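You operate a simulated robot arm through the tools that you are given. There is no shell and no other tool. Be economical: measure what you need, move in short steps, check, and stop when the job is done.

Carry out the task below with a simulated two-armed robot. There is one attempt and no reset: what you move stays moved.

## Task
Put the blue flat capsule from the top of the sort bench in the red tray on the top of the vice bench. Take the wipe pack from the top of the check bench and leave it on the sink shelf. Put the sink plug on the low shelf of the sample bench. Take the blue wipe from the top of the sample bench and leave it on the blue card there. Shut the wipes drawer. Put the yellow-rimmed cup in the sink bowl. Take the cap off the jar on the top of the check bench and lay it down there. Any order will do. Set down upright: yellow-rimmed cup.

Only the result counts: the job must be done as asked and must still hold three seconds after the hand-in. Knocking over, shifting, dropping, spilling or breaking anything else fails it. Lids that push on must go on centred and level and be pressed home; caps that screw on are set level and turned clockwise until they are tight.

## Robot
Two 6-joint arms with two-finger parallel grippers on one trunk, on a base that drives. Base frame: it is fixed to the floor where the robot stands at the start and does not move with it; the origin is under the middle of the robot, x ahead of it, y to its left, z up; the surface under the hand at the start is at about z = 86. Lengths are in cm, angles in rad, forces in N, time in s.
The left shoulder is at the start at [6, 18.7, 109.7], the right one opposite. With the tool pointing down near the work surface each hand reaches from about 28 to 62 cm from the robot's upright axis, wherever it stands, measured 20 degrees to its own side. Places, roughly: blue card [-1200, 225, 75]; blue wipe (10x6x3 cm) [-1220, 220, 80]; flat capsule [50, 0, 75]; jar [-700, -400, 100]; low shelf of the sample bench [-1260, 230, 20]; red tray (17x14x5 cm) [50, -90, 90]; sink bowl inside [-920, -410, 70]; sink plug (7x7x3 cm) [-1270, 230, 80]; sink shelf [-890, -420, 20]; wipe pack [-775, -400, 100]; wipes drawer [-1060, -380, 70]; yellow-rimmed cup [-800, -400, 100]. Payload 1.57 kg a hand.
The tool frame of a hand sits at the grasp point between the pads (the TCP): z along the fingers, y along the line on which they close. The tips reach 3 cm beyond it. Largest opening 11 cm; finger width 2.4, thickness 1.2; the body of the gripper, 4.8 by 11.2 cm, starts 7.8 cm behind the TCP.
Orientation is that of the tool frame in the base frame, as a unit quaternion [w, x, y, z]. With the fingers straight down and closing along the base's y, the tool's x points along the base's -x, its y along +y and its z along -z.

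## Interface
- The arms move only by the tool move_arm. It takes "left_steps", "right_steps" or both (then of equal length, played together; a hand with none holds still); each is a list of rows, each a list of 7 numbers: the shift along the tool's x, y, z in cm, then the turn, a rotation vector about the tool's x, y, z in rad, then the gripper command, from -1 (fully open) to 1 (shut), values between in proportion. In form: [[tx, ty, tz, wx, wy, wz, gripper], ...]. A call has 1 to 12 rows; each row is the pose to reach, as a shift and turn from the pose commanded when the call began, along the tool's axes at that moment. Each row takes 0.2 s and may step no farther than 5 cm and 0.15 rad from the row before; otherwise, or with a gripper value out of range, the whole call is refused. A pose out of reach is approached as far as the arm can. The call stops where the force on the tool passes 40 N (or 10 N more than at its start, if that is more) or the arm is blocked; 0.2 s more then pass. The fingers move at their own pace (about 15.3 cm/s each) and stop on an object; they squeeze with about 34 N. The grip force told is the motor's: it shows also when the fingers shut on nothing. Time passes only in rows, and 0.2 s behind the last, so rows that repeat a pose let the fingers close. It gives the time, the measured TCP pose, the force on the tool (base axes), the opening and the grip force at its end, in the units of the frame above (readings bear some noise), with the torque about the TCP (base axes, N m) and any sound that the robot's microphone picked up.
- Cameras (640 x 400 px; columns grow to the right, rows downward): "scene" is now at [1.22, -1.33, 163.95]; the picture's right is [-0.23, -0.97, 0.00], its down [-0.77, 0.18, -0.61] and it looks along [0.59, -0.14, -0.79] (base axes); focal length 287 px, centre (320, 200). "left" rides on the left gripper at [7, -1.6, -14.1] in its tool frame; the picture's right is [0.23, 0.97, 0.00], its down [-0.86, 0.20, -0.48] and it looks along [-0.47, 0.11, 0.88] (tool axes); focal length 222 px, centre (320, 200). "right" rides on the right gripper at [7, 1.6, -14.1] in its tool frame; the picture's right is [-0.23, 0.97, 0.00], its down [-0.86, -0.20, -0.48] and it looks along [-0.47, -0.11, 0.88] (tool axes); focal length 222 px, centre (320, 200). There is no depth. A picture from a camera that has moved, and an enlarged one, comes with that camera's place and axes in the base frame and with its lens. The place of the scene camera against the robot may be out by one fixed shift of up to 1.2 cm in any direction.
- capture(camera): a new picture of that camera. It takes no simulated time.
- slide_trunk(by): slides the trunk up (or, below 0, down) by that many cm; the arms and the scene camera ride with it, the base frame stays. It gives what a move gives, with no picture.
- base_move(legs): drives the robot by 1 to 6 legs, each [ahead, left, turn to the left] in cm, cm and rad, along the robot's own axes; the way and the turn of a leg run together, so that a leg with both is an arc; at most 150 cm and 3.142 rad a leg. The arms and the cameras ride along, it lands a little off, and it stops where it bumps. It gives what a move gives.
- turn_head(pan, tilt): turns the head with the scene camera to pan (to the left, within 1.501 rad either way) and tilt (down, from -0.506 to 1.204), counted from straight ahead of the robot. It gives what a move gives.
- close_up(camera, box): a new picture of the part [left, top, right, bottom] of that camera's present view, enlarged. It takes no simulated time.
- sign_off(): hands the job in; it is judged then, once.

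Go step by step. Nothing tells you exact positions but the pictures and the camera data: compare them with the known pose of the tool, close in by small moves and look again before you grip or let go. The budget is 186 turns and 174 pictures, counting those below and the enlarged ones. Unless the task says otherwise, let go and move clear before handing in.

The tools are called after "Request:" as a command line: name --argument value ..., lists and objects as JSON in quotes. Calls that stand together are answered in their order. move_arm: Moves the arms, as the interface text tells. Its arguments: {"type":"object","properties":{"left_steps":{"type":"array","items":{"type":"array","items":{"type":"number"}}},"right_steps":{"type":"array","items":{"type":"array","items":{"type":"number"}}}},"required":[]} The other tools are called the same way: slide_trunk (by) slides the trunk up or down; base_move (legs) drives the base; turn_head (pan, tilt) turns the head that bears the scene camera; capture (camera) takes a picture; close_up (camera, box) takes an enlarged picture of a part of a camera's view; sign_off () hands the job in.

At the start:

```text
t: 0.0
left_position: [40.5, 2.05, 109.3]
left_tcp_rot: [0.001, 0.0, 1.0, -0.001]
left_contact_force: [0.0, 0.7, 0.4]
left_moment: [0.0, 0.01, 0.01]
left_gripper_width: 11.01
left_grip_force: 0.1
right_position: [36.5, -32.66, 107.55]
right_tcp_rot: [0.0, 0.0, 1.0, 0.0]
right_contact_force: [0.2, 0.4, -0.8]
right_moment: [0.03, 0.02, -0.01]
right_gripper_width: 10.98
right_grip_force: 0.0
trunk travel left (down, up): [-72.5, 26.5]
robot x, y, heading: [0.52, -0.45, -0.002]
head pan, tilt: [-0.236, 0.918]
```

scene: 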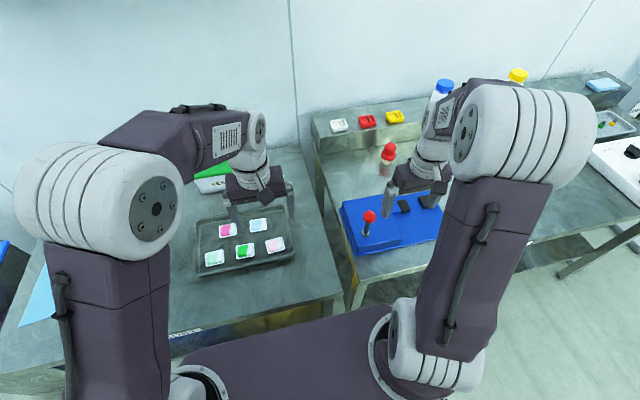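
right: 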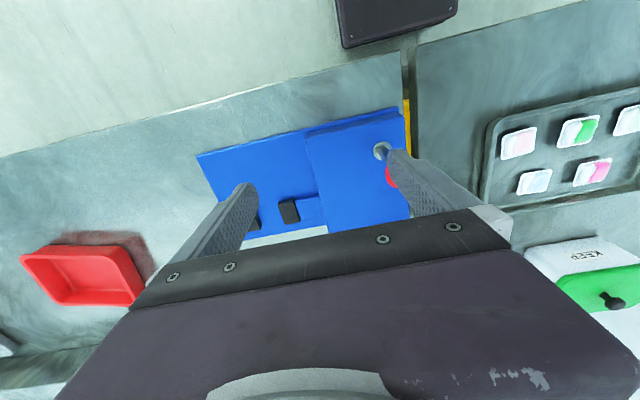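
left: 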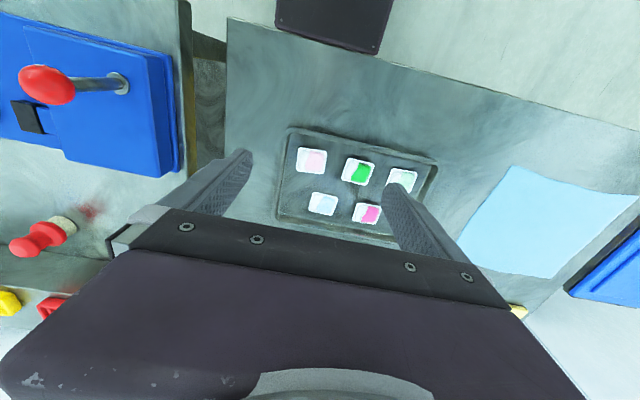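

I see five flat capsules in a tray on the sort bench, and the red tray off to the right. I'll zoom in to identify the blue one.

Request:
close_up --camera "left" --box '[260, 110, 460, 250]'

Request:
close_up --camera "scene" --box '[180, 190, 320, 280]'

```text
2.86 times, centred on (360, 180) of left
camera zoom: at [33.6, 0.33, 123.4], right [-0.23, 0.97, 0.0], down [0.85, 0.2, 0.48], along [0.47, 0.11, -0.88], focal length 635 px, centre (206, 257)
```

zoom: 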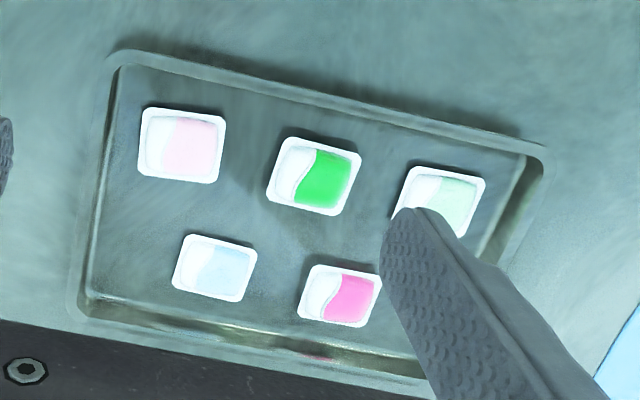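

```text
4.44 times, centred on (250, 235) of scene
camera zoom: at [1.22, -1.33, 163.95], right [-0.23, -0.97, 0.0], down [-0.77, 0.18, -0.61], along [0.59, -0.14, -0.79], focal length 1276 px, centre (631, 44)
```

zoom: 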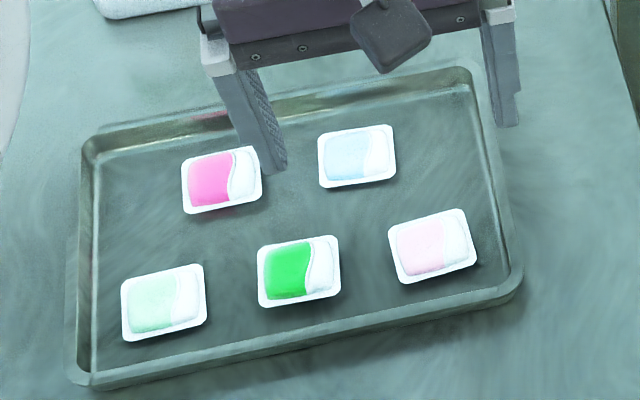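

The blue capsule is near [53.4, 5.6, 87]. I'll bring the left hand over it and look again.

Request:
move_arm --left_steps '[[-4, 1.2, 0, 0, 0, 0, -0.4], [-8, 2.4, 2, 0, 0, 0, -0.4], [-11, 3, 5, 0, 0, 0, -0.4], [-12.9, 3.5, 9.3, 0, 0, 0, -0.4]]'

Request:
capture --camera "left"

Request:
capture --camera "scene"

```text
t: 1.0
left_position: [54.0, 5.46, 99.93]
left_tcp_rot: [0.001, 0.0, 1.0, -0.001]
left_contact_force: [0.7, 0.3, 0.1]
left_moment: [-0.02, 0.04, -0.05]
left_gripper_width: 7.7
left_grip_force: 0.0
right_position: [36.62, -32.5, 107.5]
right_tcp_rot: [-0.001, 0.0, 1.0, 0.0]
right_contact_force: [-0.8, 0.0, 0.3]
right_moment: [0.01, -0.02, 0.0]
right_gripper_width: 11.0
right_grip_force: 0.0
trunk travel left (down, up): [-72.5, 26.5]
robot x, y, heading: [0.11, 0.13, -0.002]
head pan, tilt: [-0.236, 0.918]
```

```text
168 pictures are left
camera left: at [47.03, 3.85, 114.11], right [-0.23, 0.97, 0.0], down [0.85, 0.2, 0.48], along [0.47, 0.11, -0.88], focal length 222 px, centre (320, 200)
```

left: 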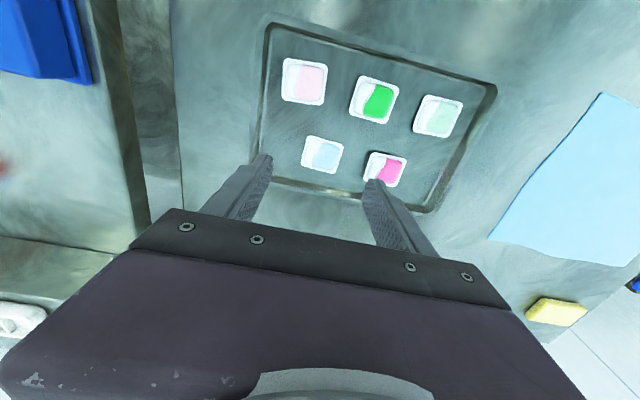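

```text
167 pictures are left
camera scene: at [1.45, -1.32, 163.95], right [-0.23, -0.97, 0.0], down [-0.77, 0.18, -0.61], along [0.59, -0.14, -0.8], focal length 287 px, centre (320, 200)
```

scene: 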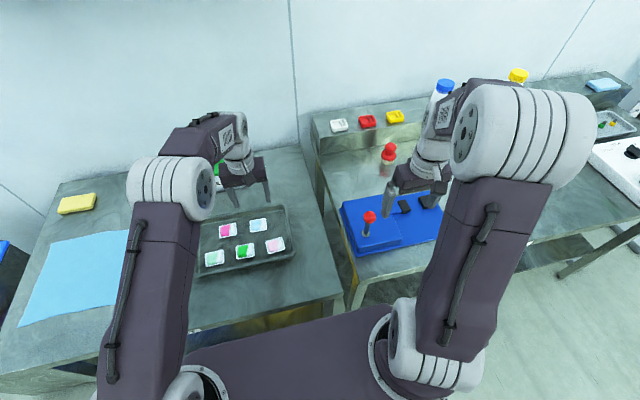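

The sort bench may be lower than I took it to be. I'll close in partly and re-triangulate.

Request:
move_arm --left_steps '[[-1.2, 0.4, 3, 0, 0, 0, -0.4], [-2.5, 0.8, 6, 0, 0, 0, -0.4], [-3, 1.2, 9, 0, 0, 0, -0.4], [-3, 1.2, 9, 0, 0, 0, -0.4]]'

Request:
capture --camera "left"

Request:
close_up --camera "scene" --box '[180, 150, 320, 280]'

```text
t: 2.0
left_position: [56.57, 6.61, 90.82]
left_tcp_rot: [0.001, 0.0, 1.0, -0.001]
left_contact_force: [0.2, 0.1, 0.3]
left_moment: [-0.01, 0.02, -0.02]
left_gripper_width: 7.69
left_grip_force: 0.1
right_position: [36.4, -32.58, 107.53]
right_tcp_rot: [0.0, 0.0, 1.0, 0.0]
right_contact_force: [0.0, 0.1, 0.0]
right_moment: [0.0, 0.03, 0.0]
right_gripper_width: 11.0
right_grip_force: 0.1
trunk travel left (down, up): [-72.5, 26.5]
robot x, y, heading: [-0.01, -0.08, -0.001]
head pan, tilt: [-0.236, 0.918]
```

```text
166 pictures are left
camera left: at [49.63, 4.98, 104.99], right [-0.23, 0.97, 0.0], down [0.85, 0.2, 0.48], along [0.47, 0.11, -0.88], focal length 222 px, centre (320, 200)
```

left: 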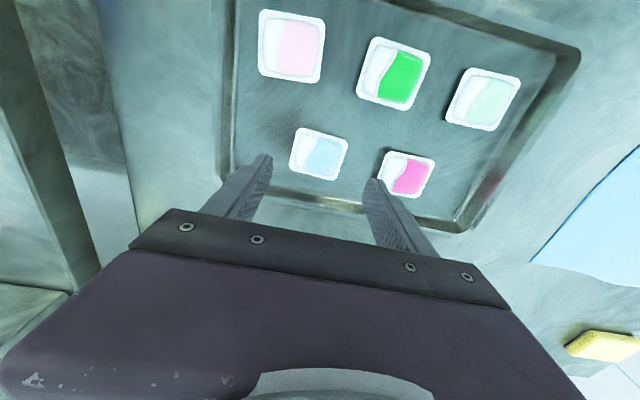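

```text
3.08 times, centred on (250, 215) of scene
camera zoom: at [1.21, -1.34, 163.95], right [-0.23, -0.97, 0.0], down [-0.77, 0.19, -0.61], along [0.59, -0.14, -0.79], focal length 883 px, centre (535, 154)
```

zoom: 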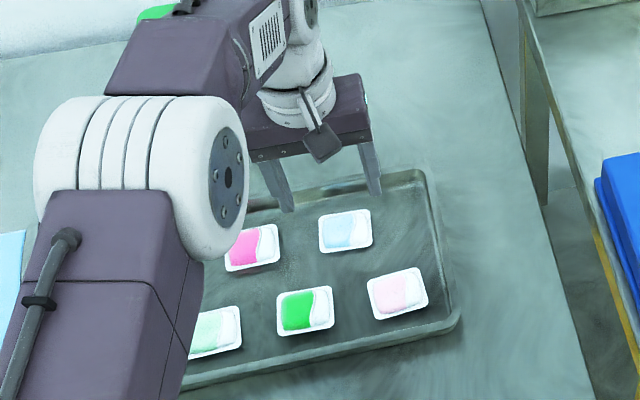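

The capsule top comes out near [56.7, 6.6, 81], directly below the hand. I'll descend and check.

Request:
move_arm --left_steps '[[0, 0, 2.5, 0, 0, 0, -0.4], [0, 0, 5, 0, 0, 0, -0.4], [0, 0, 5, 0, 0, 0, -0.4]]'

Request:
capture --camera "left"

Request:
close_up --camera "scene" --box '[220, 180, 310, 240]'

```text
t: 2.8
left_position: [56.46, 6.39, 85.88]
left_tcp_rot: [0.001, 0.0, 1.0, 0.0]
left_contact_force: [0.2, 0.5, -0.3]
left_moment: [0.0, 0.0, 0.01]
left_gripper_width: 7.7
left_grip_force: 0.0
right_position: [36.61, -32.56, 107.55]
right_tcp_rot: [-0.001, 0.0, 1.0, 0.0]
right_contact_force: [0.3, 0.1, -0.4]
right_moment: [-0.03, 0.02, 0.02]
right_gripper_width: 11.0
right_grip_force: 0.1
trunk travel left (down, up): [-72.5, 26.5]
robot x, y, heading: [0.04, 0.18, -0.004]
head pan, tilt: [-0.236, 0.918]
```

```text
164 pictures are left
camera left: at [49.45, 4.83, 100.03], right [-0.23, 0.97, 0.0], down [0.85, 0.2, 0.48], along [0.47, 0.11, -0.88], focal length 222 px, centre (320, 200)
```

left: 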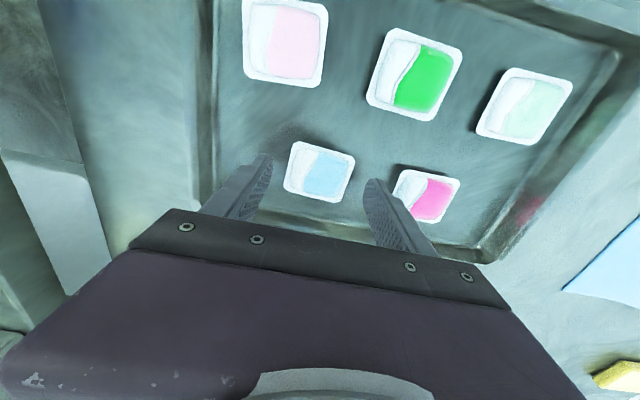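

```text
6.67 times, centred on (265, 210) of scene
camera zoom: at [1.18, -1.34, 163.95], right [-0.23, -0.97, 0.0], down [-0.77, 0.18, -0.61], along [0.59, -0.14, -0.79], focal length 1913 px, centre (687, 133)
```

zoom: 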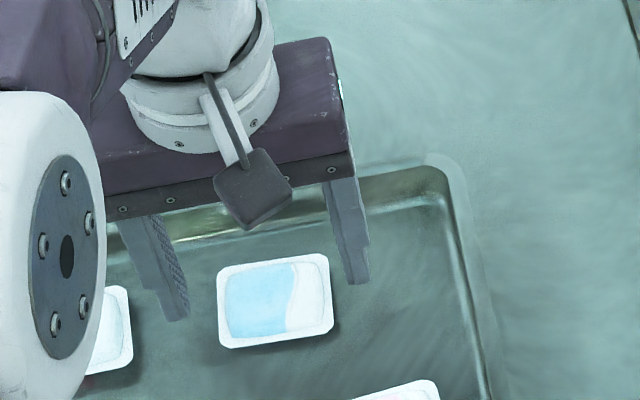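

The capsule is almost under the fingers, needing about +0.5 cm in x. I'll go down with care.

Request:
move_arm --left_steps '[[-0.5, 0.1, 1, 0, 0, 0, -0.3], [-0.5, 0.1, 2, 0, 0, 0, -0.3], [-0.5, 0.1, 2, 0, 0, 0, -0.3]]'

Request:
capture --camera "left"

Request:
close_up --camera "scene" --box '[220, 180, 310, 240]'

```text
t: 3.6
left_position: [57.05, 6.62, 83.77]
left_tcp_rot: [0.0, 0.0, 1.0, -0.001]
left_contact_force: [-0.8, 0.2, 0.7]
left_moment: [0.01, 0.0, -0.03]
left_gripper_width: 7.16
left_grip_force: 0.0
right_position: [36.64, -32.75, 107.62]
right_tcp_rot: [-0.001, 0.0, 1.0, 0.0]
right_contact_force: [-0.5, -0.2, -0.2]
right_moment: [-0.03, 0.02, -0.03]
right_gripper_width: 11.0
right_grip_force: 0.1
trunk travel left (down, up): [-72.5, 26.5]
robot x, y, heading: [-0.24, 0.15, -0.004]
head pan, tilt: [-0.236, 0.918]
```

```text
162 pictures are left
camera left: at [50.08, 4.99, 98.01], right [-0.23, 0.97, 0.0], down [0.85, 0.2, 0.48], along [0.47, 0.11, -0.88], focal length 222 px, centre (320, 200)
```

left: 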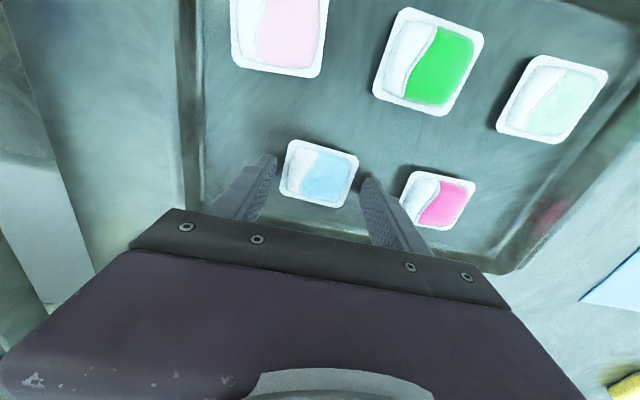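

```text
6.67 times, centred on (265, 210) of scene
camera zoom: at [1.21, -1.34, 163.95], right [-0.23, -0.97, 0.0], down [-0.77, 0.18, -0.61], along [0.59, -0.14, -0.79], focal length 1913 px, centre (687, 133)
```

zoom: 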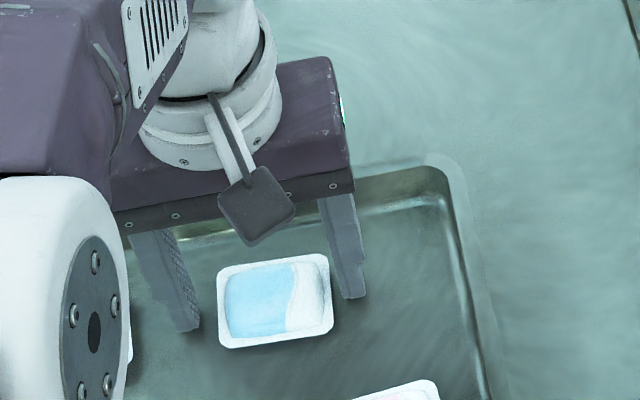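

The fingers straddle the capsule and the tips look slightly above the tray floor. I'll go on down in small steps.

Request:
move_arm --left_steps '[[-0.2, 0, 0.5, 0, 0, 0, -0.3], [-0.3, 0, 1, 0, 0, 0, -0.3], [-0.3, 0, 1.5, 0, 0, 0, -0.3], [-0.3, 0, 1.5, 0, 0, 0, -0.3]]'

Request:
capture --camera "left"

Request:
close_up --camera "scene" --box '[220, 180, 310, 240]'

```text
t: 4.3
left_position: [57.43, 6.58, 83.45]
left_tcp_rot: [0.007, 0.0, 1.0, -0.001]
left_contact_force: [-8.3, 0.7, 26.7]
left_moment: [1.04, 0.56, 0.31]
left_gripper_width: 7.16
left_grip_force: 0.1
right_position: [36.21, -32.65, 107.62]
right_tcp_rot: [0.001, 0.0, 1.0, 0.0]
right_contact_force: [-0.2, 0.1, -0.3]
right_moment: [0.03, 0.02, -0.02]
right_gripper_width: 11.01
right_grip_force: 0.1
trunk travel left (down, up): [-72.5, 26.5]
robot x, y, heading: [-0.01, -0.19, 0.005]
head pan, tilt: [-0.236, 0.918]
stopped in row 3 (left hand): the force on the tool passed its limit at 46 N (the readings are from after the stop); the commanded pose is now the measured one
```

```text
160 pictures are left
camera left: at [50.21, 5.04, 97.49], right [-0.23, 0.97, 0.0], down [0.85, 0.2, 0.49], along [0.48, 0.11, -0.87], focal length 222 px, centre (320, 200)
```

left: 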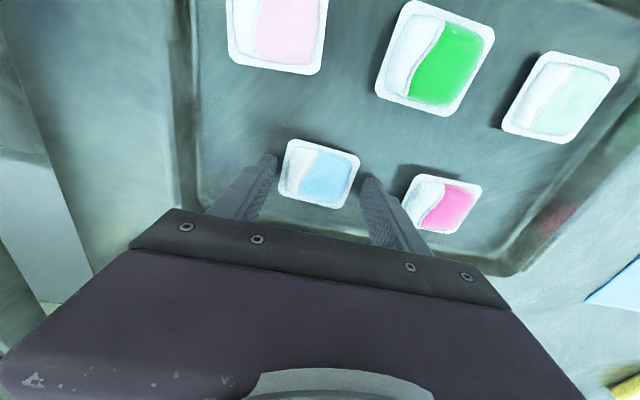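

```text
6.67 times, centred on (265, 210) of scene
camera zoom: at [0.76, -1.37, 163.98], right [-0.23, -0.97, 0.0], down [-0.77, 0.18, -0.61], along [0.59, -0.14, -0.79], focal length 1913 px, centre (687, 133)
```

zoom: 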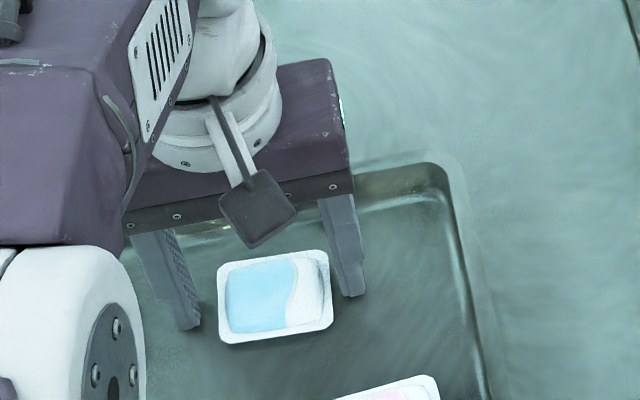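

The tips are on the tray floor, at about z = 80.3. I'll lift slightly and grip.

Request:
move_arm --left_steps '[[0.2, 0, -0.4, 0, 0, 0, -0.3], [0.2, 0, -0.4, 0, 0, 0, 0], [0.2, 0, -0.4, 0, 0, 0, 0.3], [0.2, 0, -0.4, 0, 0, 0, 0.6]]'

Request:
capture --camera "left"

```text
t: 5.3
left_position: [57.23, 6.96, 83.38]
left_tcp_rot: [0.004, 0.0, 1.0, -0.001]
left_contact_force: [-1.1, 3.2, 6.7]
left_moment: [0.29, 0.11, 0.0]
left_gripper_width: 4.83
left_grip_force: 33.8
right_position: [36.49, -32.63, 107.56]
right_tcp_rot: [0.0, 0.0, 1.0, -0.001]
right_contact_force: [0.2, 0.8, -0.2]
right_moment: [0.0, 0.03, 0.01]
right_gripper_width: 11.0
right_grip_force: 0.1
trunk travel left (down, up): [-72.5, 26.5]
robot x, y, heading: [0.3, -0.15, 0.004]
head pan, tilt: [-0.236, 0.918]
```

```text
158 pictures are left
camera left: at [50.13, 5.21, 97.52], right [-0.23, 0.97, 0.0], down [0.85, 0.2, 0.49], along [0.47, 0.11, -0.87], focal length 222 px, centre (320, 200)
```

left: 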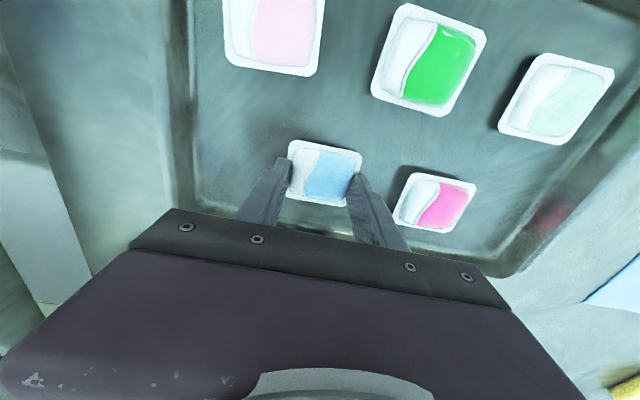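

Capsule gripped. I'll lift it straight up and then draw back.

Request:
move_arm --left_steps '[[0, 0, -2, 0, 0, 0, 0.6], [0, 0, -5, 0, 0, 0, 0.6], [0, 0, -9, 0, 0, 0, 0.6], [0, 0, -13, 0, 0, 0, 0.6], [1, 0, -17, 0, 0, 0, 0.6], [4, 0, -20, 0, 0, 0, 0.6], [7, 0, -23, 0, 0, 0, 0.6], [10, 0, -26, 0, 0, 0, 0.6]]'

Request:
turn_head --pan -1.0 --tilt 0.7

Request:
capture --camera "scene"

Request:
capture --camera "left"

```text
t: 7.1
left_position: [46.94, 6.56, 109.38]
left_tcp_rot: [0.005, -0.001, 1.0, 0.0]
left_contact_force: [-0.2, 0.5, 0.2]
left_moment: [0.0, -0.01, -0.02]
left_gripper_width: 4.83
left_grip_force: 33.7
right_position: [36.5, -32.55, 107.52]
right_tcp_rot: [0.0, 0.0, 1.0, 0.0]
right_contact_force: [0.0, 0.0, 0.4]
right_moment: [0.0, -0.01, -0.02]
right_gripper_width: 11.03
right_grip_force: 0.1
trunk travel left (down, up): [-72.5, 26.5]
robot x, y, heading: [0.06, 0.11, -0.005]
head pan, tilt: [-0.236, 0.918]
```

```text
t: 8.2
left_position: [47.16, 6.5, 109.18]
left_tcp_rot: [0.004, 0.001, 1.0, -0.001]
left_contact_force: [-0.5, -0.2, -0.3]
left_moment: [0.01, -0.01, -0.01]
left_gripper_width: 4.82
left_grip_force: 33.7
right_position: [36.58, -32.56, 107.57]
right_tcp_rot: [0.0, 0.0, 1.0, 0.0]
right_contact_force: [0.2, -0.8, -0.3]
right_moment: [0.03, 0.02, 0.02]
right_gripper_width: 11.01
right_grip_force: 0.1
trunk travel left (down, up): [-72.5, 26.5]
robot x, y, heading: [0.17, -0.13, -0.004]
head pan, tilt: [-1.0, 0.7]
```

```text
157 pictures are left
camera scene: at [-1.47, -6.74, 165.7], right [-0.84, -0.54, 0.0], down [-0.35, 0.54, -0.76], along [0.41, -0.64, -0.64], focal length 287 px, centre (320, 200)
```

scene: 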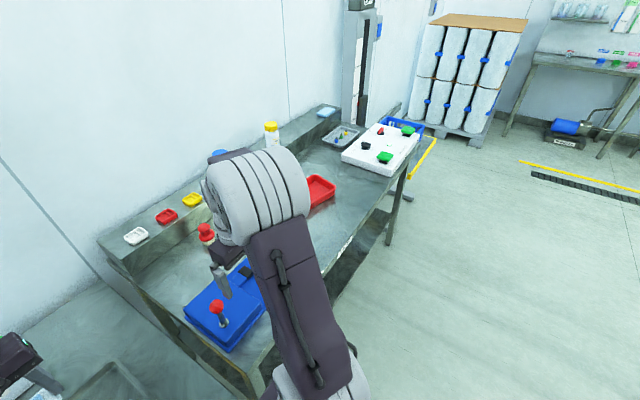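

```text
156 pictures are left
camera left: at [40.08, 4.82, 123.27], right [-0.23, 0.97, 0.0], down [0.85, 0.2, 0.49], along [0.47, 0.11, -0.87], focal length 222 px, centre (320, 200)
```

left: 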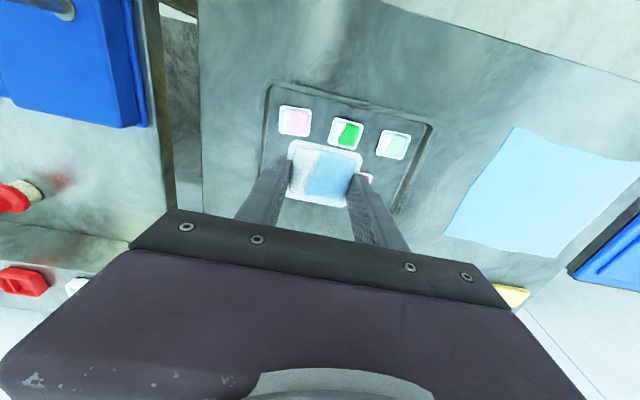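

Capsule held. I'll drive right along the benches so the left hand comes over the red tray.

Request:
base_move --legs '[[0, -90, 0]]'

Request:
turn_head --pan 0.0 --tilt 0.8

Request:
capture --camera "scene"

Request:
capture --camera "left"

```text
t: 13.2
left_position: [46.08, -88.93, 109.17]
left_tcp_rot: [0.004, 0.014, 1.0, -0.001]
left_contact_force: [-0.6, 0.6, 0.5]
left_moment: [0.01, 0.03, -0.04]
left_gripper_width: 4.83
left_grip_force: 34.0
right_position: [34.37, -127.78, 107.51]
right_tcp_rot: [0.0, 0.013, 1.0, 0.0]
right_contact_force: [-0.9, 0.5, -0.4]
right_moment: [0.03, 0.0, -0.01]
right_gripper_width: 11.01
right_grip_force: 0.1
trunk travel left (down, up): [-72.5, 26.5]
robot x, y, heading: [-0.91, -93.92, -0.026]
head pan, tilt: [-1.0, 0.7]
```

```text
t: 14.4
left_position: [46.05, -89.14, 109.2]
left_tcp_rot: [0.004, 0.014, 1.0, -0.002]
left_contact_force: [0.2, 0.4, -0.8]
left_moment: [0.01, 0.0, -0.01]
left_gripper_width: 4.83
left_grip_force: 34.2
right_position: [34.46, -127.96, 107.64]
right_tcp_rot: [0.0, 0.014, 1.0, 0.0]
right_contact_force: [0.6, -0.1, -0.6]
right_moment: [-0.02, -0.01, 0.0]
right_gripper_width: 10.99
right_grip_force: 0.0
trunk travel left (down, up): [-72.5, 26.5]
robot x, y, heading: [-1.05, -94.03, -0.027]
head pan, tilt: [0.0, 0.799]
```

```text
155 pictures are left
camera scene: at [0.76, -93.92, 164.88], right [-0.03, -1.0, 0.0], down [-0.72, 0.02, -0.7], along [0.7, -0.02, -0.72], focal length 287 px, centre (320, 200)
```

scene: 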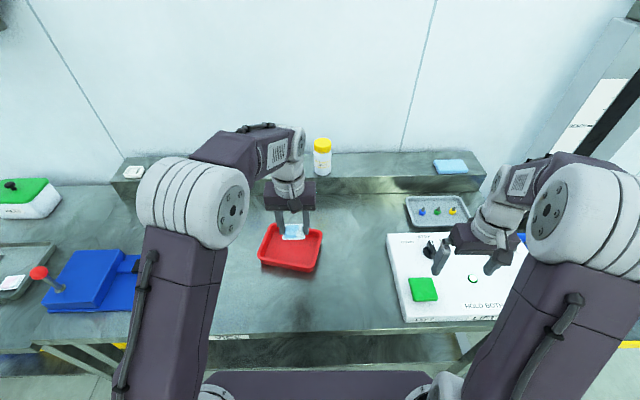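

```text
154 pictures are left
camera left: at [38.93, -90.53, 123.28], right [-0.2, 0.98, 0.0], down [0.86, 0.18, 0.49], along [0.48, 0.09, -0.87], focal length 222 px, centre (320, 200)
```

left: 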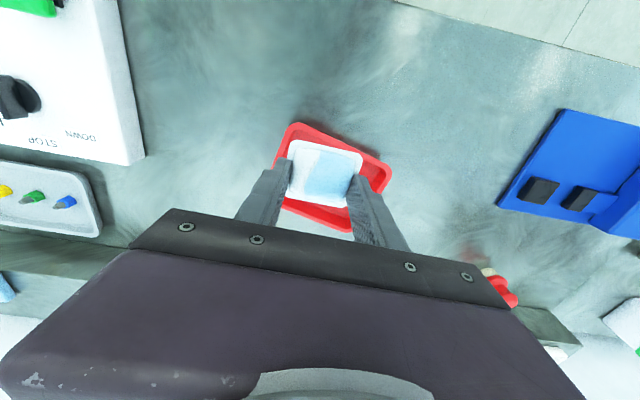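

The red tray centre is about [53.8, -86.2]. I'll move over it and part way down.

Request:
move_arm --left_steps '[[-4, 1.5, 1, 0, 0, 0, 0.6], [-7.6, 2.9, 4, 0, 0, 0, 0.6], [-7.6, 2.9, 8, 0, 0, 0, 0.6], [-7.6, 2.9, 12, 0, 0, 0, 0.6], [-7.6, 2.9, 12, 0, 0, 0, 0.6]]'

Request:
capture --camera "left"

Request:
capture --camera "scene"

```text
t: 15.7
left_position: [53.98, -86.45, 97.41]
left_tcp_rot: [0.004, 0.014, 1.0, -0.001]
left_contact_force: [0.1, 0.4, 0.3]
left_moment: [0.0, 0.02, 0.0]
left_gripper_width: 4.82
left_grip_force: 33.8
right_position: [34.35, -127.87, 107.55]
right_tcp_rot: [0.0, 0.013, 1.0, 0.0]
right_contact_force: [0.3, -0.5, 0.1]
right_moment: [0.0, 0.0, 0.02]
right_gripper_width: 11.01
right_grip_force: 0.1
trunk travel left (down, up): [-72.5, 26.5]
robot x, y, heading: [-1.35, -94.07, -0.028]
head pan, tilt: [0.0, 0.799]
```

```text
153 pictures are left
camera left: at [46.76, -87.91, 111.45], right [-0.2, 0.98, 0.0], down [0.86, 0.18, 0.49], along [0.48, 0.09, -0.87], focal length 222 px, centre (320, 200)
```

left: 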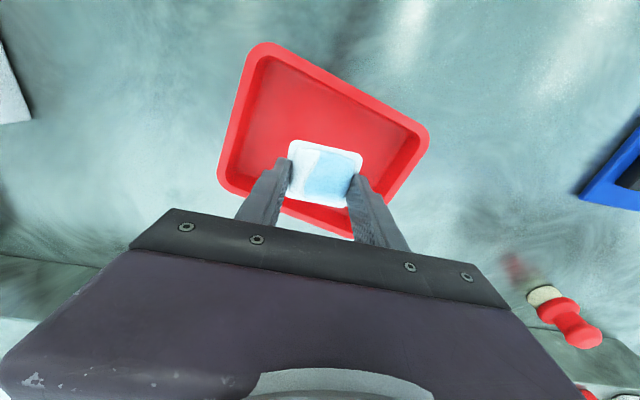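

```text
152 pictures are left
camera scene: at [0.76, -93.88, 164.87], right [-0.03, -1.0, 0.0], down [-0.72, 0.02, -0.7], along [0.7, -0.02, -0.72], focal length 287 px, centre (320, 200)
```

scene: 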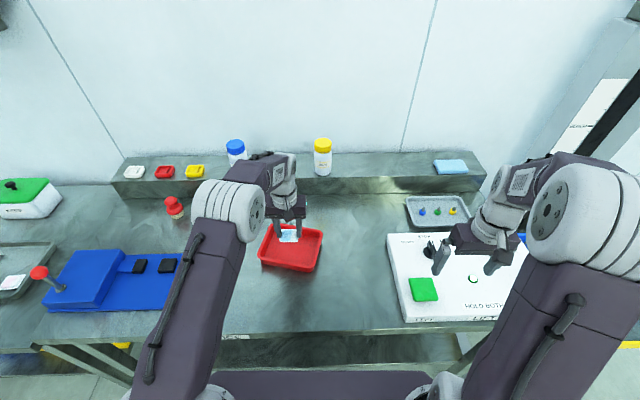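

I'm above the tray centre. I'll lower towards the floor of the tray.

Request:
move_arm --left_steps '[[0.2, -0.5, 2.5, 0, 0, 0, 0.6], [0.2, -0.5, 5, 0, 0, 0, 0.6], [0.2, -0.5, 6, 0, 0, 0, 0.6], [0.2, -0.5, 7, 0, 0, 0, 0.6], [0.2, -0.5, 7.7, 0, 0, 0, 0.6], [0.2, -0.5, 8.3, 0, 0, 0, 0.6]]'

Request:
capture --camera "left"

Request:
close_up --camera "scene" --box '[240, 180, 340, 290]'

```text
t: 17.1
left_position: [53.76, -86.87, 89.39]
left_tcp_rot: [0.009, 0.014, 1.0, -0.002]
left_contact_force: [-1.0, 2.8, 33.4]
left_moment: [0.37, 0.36, -0.03]
left_gripper_width: 4.81
left_grip_force: 34.6
right_position: [34.02, -127.8, 107.78]
right_tcp_rot: [0.002, 0.013, 1.0, 0.0]
right_contact_force: [-0.8, 0.0, -0.3]
right_moment: [-0.02, 0.01, -0.04]
right_gripper_width: 10.98
right_grip_force: 0.0
trunk travel left (down, up): [-72.5, 26.5]
robot x, y, heading: [-1.28, -94.33, -0.026]
head pan, tilt: [0.0, 0.799]
```

```text
151 pictures are left
camera left: at [46.4, -88.38, 103.43], right [-0.2, 0.98, -0.01], down [0.85, 0.18, 0.49], along [0.49, 0.09, -0.87], focal length 222 px, centre (320, 200)
```

left: 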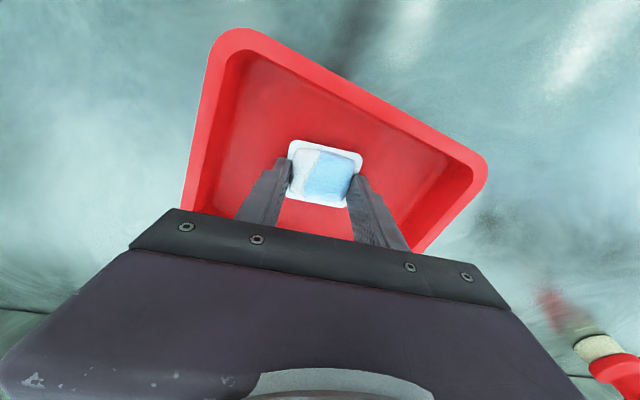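

```text
3.64 times, centred on (290, 235) of scene
camera zoom: at [0.24, -93.91, 164.94], right [-0.03, -1.0, 0.0], down [-0.71, 0.02, -0.7], along [0.7, -0.02, -0.71], focal length 1044 px, centre (429, 73)
```

zoom: 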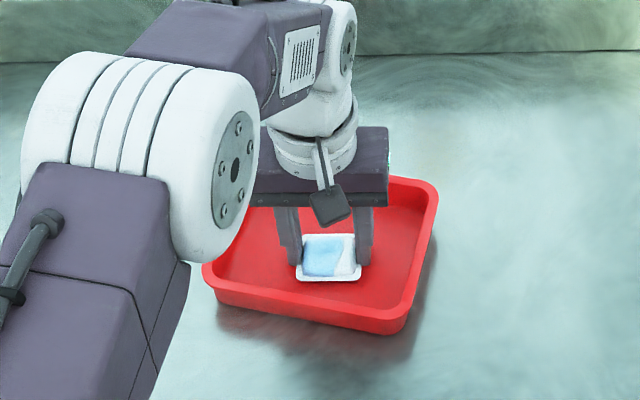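

On the tray floor, with contact force. I'll ease up a hair, open and lift away.

Request:
move_arm --left_steps '[[0, 0, -0.5, 0, 0, 0, 0.6], [0, 0, -0.5, 0, 0, 0, 0.1], [0, 0, -0.5, 0, 0, 0, -0.2], [0, 0, -0.5, 0, 0, 0, -0.2], [0, 0, -4, 0, 0, 0, -0.2], [0, 0, -8, 0, 0, 0, -0.2], [0, 0, -12, 0, 0, 0, -0.2], [3, 0, -16, 0, 0, 0, -0.2], [7, 0, -19, 0, 0, 0, -0.2], [11, 0, -20, 0, 0, 0, -0.2]]'

Request:
capture --camera "left"

Request:
turn_head --pan 1.5 --tilt 0.2

Request:
capture --camera "scene"

Request:
turn_head --pan -1.5 --tilt 0.2

Request:
capture --camera "scene"

```text
t: 19.2
left_position: [42.37, -86.57, 108.98]
left_tcp_rot: [0.005, 0.013, 1.0, -0.001]
left_contact_force: [0.5, 0.9, 0.0]
left_moment: [-0.01, -0.04, -0.01]
left_gripper_width: 6.59
left_grip_force: 0.1
right_position: [34.28, -127.83, 107.59]
right_tcp_rot: [0.0, 0.012, 1.0, 0.001]
right_contact_force: [-0.2, 0.1, -0.2]
right_moment: [0.01, -0.03, 0.01]
right_gripper_width: 11.01
right_grip_force: 0.0
trunk travel left (down, up): [-72.5, 26.5]
robot x, y, heading: [-1.67, -94.07, -0.03]
head pan, tilt: [0.0, 0.799]
```

```text
149 pictures are left
camera left: at [35.29, -87.89, 123.05], right [-0.2, 0.98, 0.0], down [0.86, 0.18, 0.49], along [0.48, 0.09, -0.87], focal length 222 px, centre (320, 200)
```

left: 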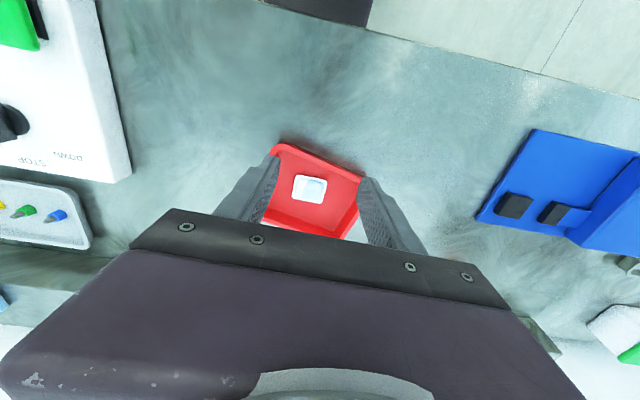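

```text
t: 20.9
left_position: [42.69, -86.35, 108.85]
left_tcp_rot: [0.005, 0.014, 1.0, -0.001]
left_contact_force: [0.9, -0.3, 0.6]
left_moment: [0.02, 0.0, 0.01]
left_gripper_width: 6.59
left_grip_force: 0.0
right_position: [34.33, -127.86, 107.51]
right_tcp_rot: [0.001, 0.013, 1.0, 0.0]
right_contact_force: [-0.4, -0.3, -0.4]
right_moment: [0.05, -0.03, 0.0]
right_gripper_width: 11.0
right_grip_force: 0.0
trunk travel left (down, up): [-72.5, 26.5]
robot x, y, heading: [-1.26, -93.9, -0.027]
head pan, tilt: [1.499, 0.201]
```

```text
148 pictures are left
camera scene: at [-6.39, -84.4, 170.24], right [1.0, -0.1, 0.0], down [-0.02, -0.2, -0.98], along [0.1, 0.98, -0.2], focal length 287 px, centre (320, 200)
```

scene: 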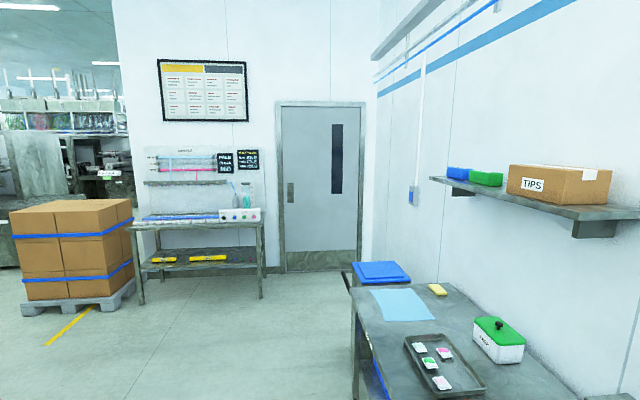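

```text
t: 23.4
left_position: [42.67, -86.48, 108.79]
left_tcp_rot: [0.004, 0.014, 1.0, -0.001]
left_contact_force: [0.9, 0.5, 0.0]
left_moment: [0.03, 0.01, 0.0]
left_gripper_width: 6.59
left_grip_force: 0.1
right_position: [34.33, -127.82, 107.62]
right_tcp_rot: [-0.001, 0.013, 1.0, -0.001]
right_contact_force: [-0.5, 0.1, -0.7]
right_moment: [0.06, -0.01, 0.01]
right_gripper_width: 11.02
right_grip_force: 0.0
trunk travel left (down, up): [-72.5, 26.5]
robot x, y, heading: [-1.65, -94.34, -0.029]
head pan, tilt: [-1.499, 0.201]
```

```text
147 pictures are left
camera scene: at [-6.88, -102.98, 170.24], right [-1.0, -0.04, 0.0], down [-0.01, 0.2, -0.98], along [0.04, -0.98, -0.2], focal length 287 px, centre (320, 200)
```

scene: 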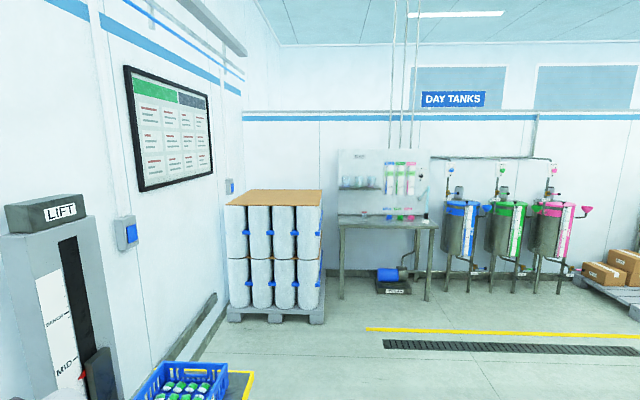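

Capsule is in the red tray. I'll back away, turn round and look at the room to the rear.

Request:
base_move --legs '[[-80, 0, 0], [0, 0, 3.14]]'

Request:
turn_head --pan 0.3 --tilt 0.1

Request:
capture --camera "scene"

Request:
turn_head --pan -0.5 --tilt 0.1

Request:
capture --camera "scene"

```text
t: 35.1
left_position: [-121.99, -102.66, 108.89]
left_tcp_rot: [-0.001, 1.0, 0.015, -0.005]
left_contact_force: [0.1, -0.7, -0.7]
left_moment: [-0.03, 0.01, -0.01]
left_gripper_width: 6.58
left_grip_force: 0.1
right_position: [-116.2, -60.79, 107.64]
right_tcp_rot: [0.001, 1.0, 0.015, 0.0]
right_contact_force: [-0.1, -0.7, -0.2]
right_moment: [0.0, -0.01, 0.02]
right_gripper_width: 11.01
right_grip_force: 0.1
trunk travel left (down, up): [-72.5, 26.5]
robot x, y, heading: [-78.69, -92.03, -3.105]
head pan, tilt: [-1.499, 0.201]
```

```text
t: 36.9
left_position: [-122.04, -102.55, 108.92]
left_tcp_rot: [-0.001, 1.0, 0.016, -0.005]
left_contact_force: [-0.7, -0.5, 0.1]
left_moment: [-0.01, 0.01, 0.0]
left_gripper_width: 6.57
left_grip_force: 0.1
right_position: [-116.24, -60.75, 107.66]
right_tcp_rot: [0.0, 1.0, 0.015, -0.001]
right_contact_force: [-0.6, -0.4, 0.2]
right_moment: [0.0, -0.01, -0.02]
right_gripper_width: 11.0
right_grip_force: 0.1
trunk travel left (down, up): [-72.5, 26.5]
robot x, y, heading: [-78.44, -92.18, -3.11]
head pan, tilt: [0.3, 0.099]
```

```text
146 pictures are left
camera scene: at [-81.45, -94.66, 171.18], right [-0.32, 0.95, 0.0], down [0.09, 0.03, -0.99], along [-0.94, -0.32, -0.1], focal length 287 px, centre (320, 200)
```

scene: 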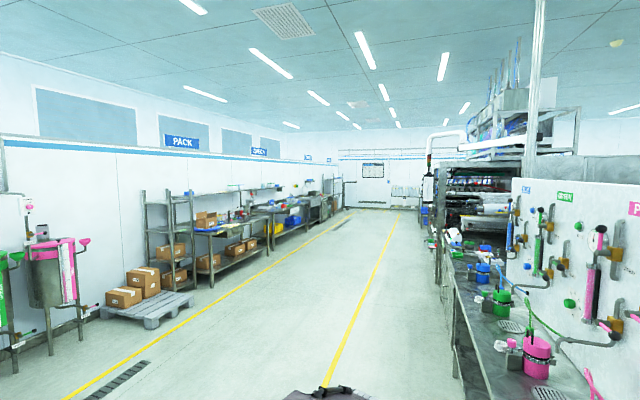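

```text
t: 38.0
left_position: [-122.11, -102.62, 108.9]
left_tcp_rot: [-0.001, 1.0, 0.016, -0.004]
left_contact_force: [-0.3, 0.2, -0.7]
left_moment: [-0.02, -0.02, 0.02]
left_gripper_width: 6.58
left_grip_force: 0.0
right_position: [-116.15, -60.7, 107.6]
right_tcp_rot: [0.0, 1.0, 0.016, 0.001]
right_contact_force: [0.0, -0.6, 0.9]
right_moment: [0.02, 0.0, 0.0]
right_gripper_width: 11.0
right_grip_force: 0.2
trunk travel left (down, up): [-72.5, 26.5]
robot x, y, heading: [-78.85, -92.37, -3.109]
head pan, tilt: [-0.499, 0.099]
```

```text
145 pictures are left
camera scene: at [-80.96, -87.54, 171.18], right [0.45, 0.89, 0.0], down [0.09, -0.04, -0.99], along [-0.89, 0.45, -0.1], focal length 287 px, centre (320, 200)
```

scene: 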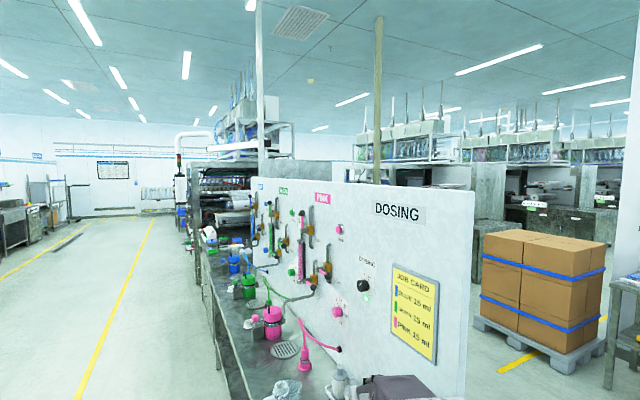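

The benches along the left wall (y≈-400) are my targets. I'll go into the corridor and drive down to x≈-760, then face the wall.

Request:
base_move --legs '[[0, 120, -0.03], [150, 0, 0], [150, 0, 0], [150, 0, 0], [150, 0, 0], [60, 0, 1.57]]'

Request:
turn_head --pan 0.0 --tilt 0.3

Request:
capture --camera "scene"

```text
t: 75.7
left_position: [-705.85, -282.74, 108.98]
left_tcp_rot: [0.003, 0.717, 0.697, -0.004]
left_contact_force: [0.5, 0.4, 1.3]
left_moment: [-0.01, 0.0, 0.0]
left_gripper_width: 6.6
left_grip_force: 0.1
right_position: [-747.25, -274.61, 107.6]
right_tcp_rot: [-0.001, 0.717, 0.697, 0.0]
right_contact_force: [0.4, 0.5, -0.4]
right_moment: [0.0, 0.03, 0.0]
right_gripper_width: 10.99
right_grip_force: 0.1
trunk travel left (down, up): [-72.5, 26.5]
robot x, y, heading: [-713.97, -239.15, -1.596]
head pan, tilt: [-0.499, 0.099]
cut short: leg 6
```

```text
t: 76.6
left_position: [-706.02, -282.83, 108.84]
left_tcp_rot: [0.002, 0.717, 0.697, -0.004]
left_contact_force: [0.1, 0.4, -0.1]
left_moment: [0.02, 0.03, -0.01]
left_gripper_width: 6.57
left_grip_force: 0.0
right_position: [-747.32, -274.56, 107.6]
right_tcp_rot: [0.0, 0.717, 0.697, 0.0]
right_contact_force: [0.0, 0.0, 0.5]
right_moment: [-0.01, 0.0, -0.01]
right_gripper_width: 11.01
right_grip_force: 0.0
trunk travel left (down, up): [-72.5, 26.5]
robot x, y, heading: [-713.95, -238.99, -1.599]
head pan, tilt: [0.0, 0.3]
```

```text
144 pictures are left
camera scene: at [-713.87, -241.91, 169.31], right [-1.0, 0.03, 0.0], down [0.01, 0.3, -0.96], along [-0.03, -0.95, -0.3], focal length 287 px, centre (320, 200)
```

scene: 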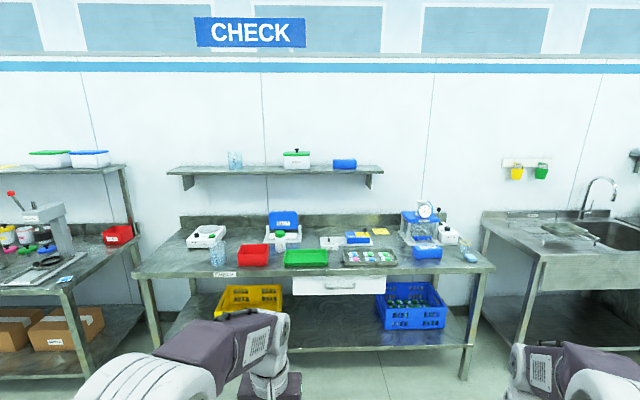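

The check bench is in front of me, with the sink to the right. I'll zoom in to find the objects.

Request:
close_up --camera "scene" --box '[170, 190, 330, 290]'

Request:
close_up --camera "scene" --box '[330, 190, 490, 290]'

Request:
close_up --camera "scene" --box '[470, 150, 640, 350]'

```text
4.00 times, centred on (250, 240) of scene
camera zoom: at [-713.87, -241.91, 169.31], right [-1.0, 0.03, 0.0], down [0.01, 0.3, -0.96], along [-0.03, -0.95, -0.3], focal length 1148 px, centre (600, 40)
```

zoom: 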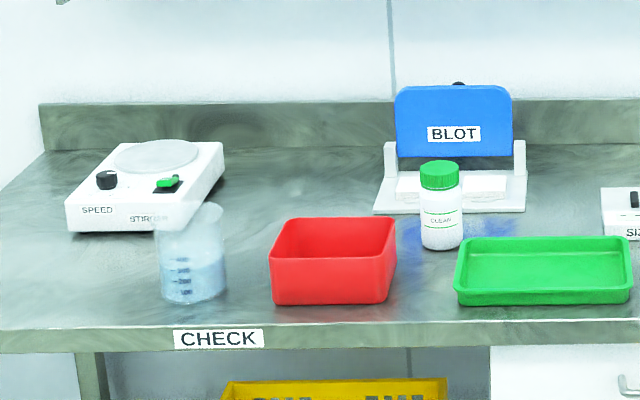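

```text
4.00 times, centred on (410, 240) of scene
camera zoom: at [-713.87, -241.91, 169.31], right [-1.0, 0.03, 0.0], down [0.01, 0.3, -0.96], along [-0.03, -0.95, -0.3], focal length 1148 px, centre (-40, 40)
```

zoom: 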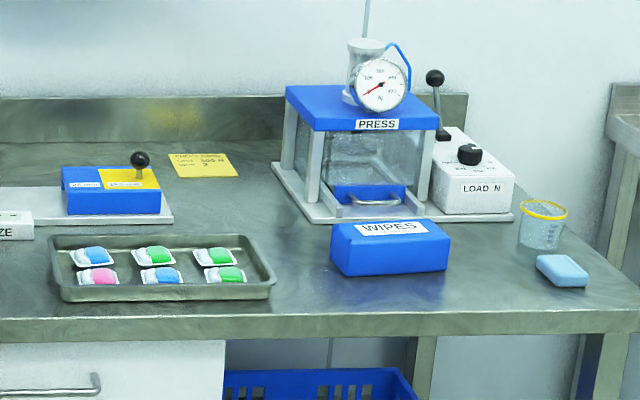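

```text
2.00 times, centred on (555, 250) of scene
camera zoom: at [-713.87, -241.91, 169.31], right [-1.0, 0.03, 0.0], down [0.01, 0.3, -0.96], along [-0.03, -0.95, -0.3], focal length 574 px, centre (-150, 100)
```

zoom: 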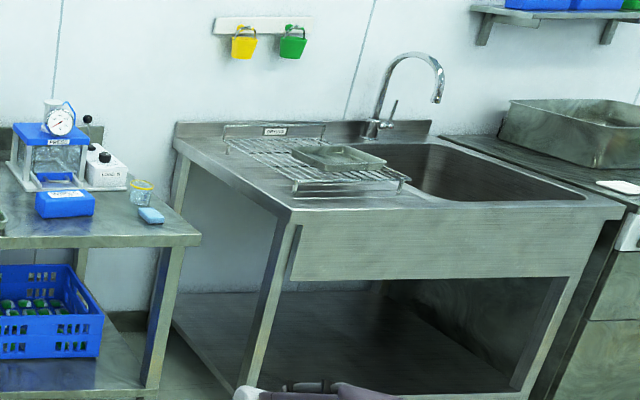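

The jar (green cap) is near x≈-696, the WIPES pack near x≈-774 and the yellow-rimmed cup near x≈-795. I'll raise the trunk, drive to face the jar and look closely.

Request:
slide_trunk --by 15

Request:
base_move --legs '[[0, 12, 0.028], [75, 0, 0]]'

Request:
turn_head --pan 0.0 --tilt 0.8

Request:
capture --camera "scene"

Request:
capture --camera "left"

Request:
capture --camera "right"

```text
t: 78.4
left_position: [-705.96, -282.87, 123.87]
left_tcp_rot: [0.002, 0.717, 0.697, -0.004]
left_contact_force: [0.8, 0.3, -0.3]
left_moment: [-0.03, 0.0, 0.02]
left_gripper_width: 6.64
left_grip_force: 0.1
right_position: [-747.38, -274.62, 122.48]
right_tcp_rot: [0.0, 0.717, 0.697, -0.001]
right_contact_force: [0.4, 0.1, -0.1]
right_moment: [-0.03, -0.01, 0.01]
right_gripper_width: 10.99
right_grip_force: 0.1
trunk travel left (down, up): [-87.5, 11.5]
robot x, y, heading: [-713.44, -239.16, -1.6]
head pan, tilt: [0.0, 0.3]
```

```text
t: 83.3
left_position: [-690.36, -358.03, 123.94]
left_tcp_rot: [0.003, 0.698, 0.716, -0.004]
left_contact_force: [0.0, 0.3, -0.3]
left_moment: [0.03, 0.01, 0.02]
left_gripper_width: 6.56
left_grip_force: 0.0
right_position: [-732.15, -351.99, 122.68]
right_tcp_rot: [0.001, 0.698, 0.716, -0.001]
right_contact_force: [0.0, 0.4, 0.2]
right_moment: [0.02, 0.0, -0.02]
right_gripper_width: 11.0
right_grip_force: 0.1
trunk travel left (down, up): [-87.5, 11.5]
robot x, y, heading: [-700.62, -314.79, -1.544]
head pan, tilt: [0.0, 0.3]
```

```text
t: 84.2
left_position: [-690.31, -358.17, 123.96]
left_tcp_rot: [0.003, 0.697, 0.717, -0.004]
left_contact_force: [0.0, -0.7, 0.2]
left_moment: [-0.02, 0.05, 0.01]
left_gripper_width: 6.6
left_grip_force: 0.0
right_position: [-732.15, -352.12, 122.5]
right_tcp_rot: [0.0, 0.698, 0.716, 0.0]
right_contact_force: [-0.3, -0.3, -1.2]
right_moment: [-0.05, -0.06, -0.02]
right_gripper_width: 10.99
right_grip_force: 0.0
trunk travel left (down, up): [-87.5, 11.5]
robot x, y, heading: [-699.96, -315.03, -1.544]
head pan, tilt: [0.0, 0.799]
```

```text
140 pictures are left
camera scene: at [-700.47, -316.45, 179.88], right [-1.0, -0.03, 0.0], down [-0.02, 0.72, -0.7], along [0.02, -0.7, -0.72], focal length 287 px, centre (320, 200)
```

scene: 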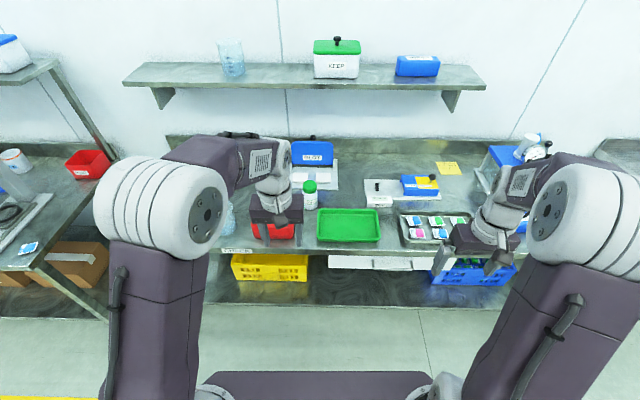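

```text
139 pictures are left
camera left: at [-692.15, -351.16, 137.98], right [0.97, 0.25, 0.0], down [0.22, -0.85, 0.49], along [0.12, -0.47, -0.87], focal length 222 px, centre (320, 200)
```

left: 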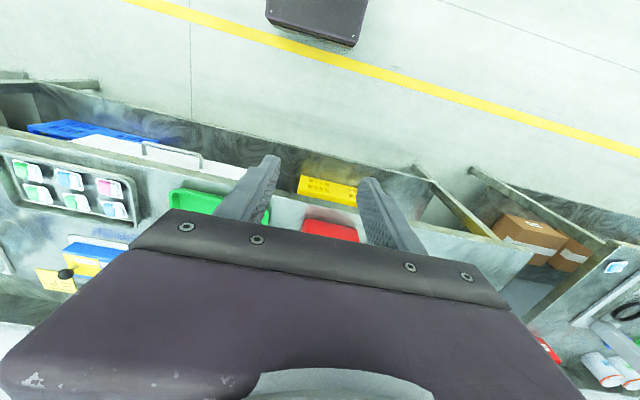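

```text
138 pictures are left
camera right: at [-730.64, -345.16, 136.71], right [0.98, -0.2, 0.0], down [-0.18, -0.86, 0.48], along [-0.1, -0.47, -0.88], focal length 222 px, centre (320, 200)
```

right: 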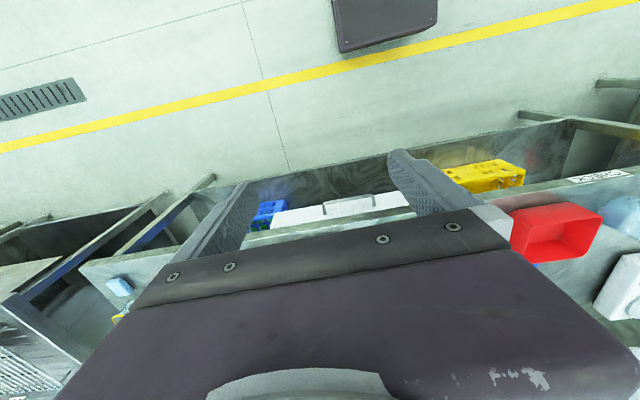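

Request:
close_up --camera "scene" --box '[240, 130, 400, 260]'

```text
3.08 times, centred on (320, 195) of scene
camera zoom: at [-700.47, -316.45, 179.88], right [-1.0, -0.03, 0.0], down [-0.02, 0.72, -0.7], along [0.02, -0.7, -0.72], focal length 883 px, centre (320, 215)
```

zoom: 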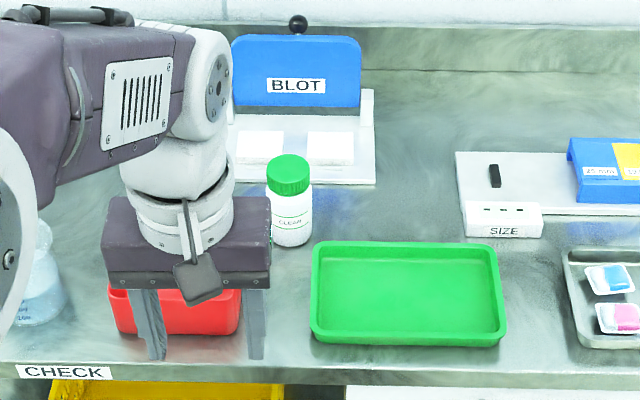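

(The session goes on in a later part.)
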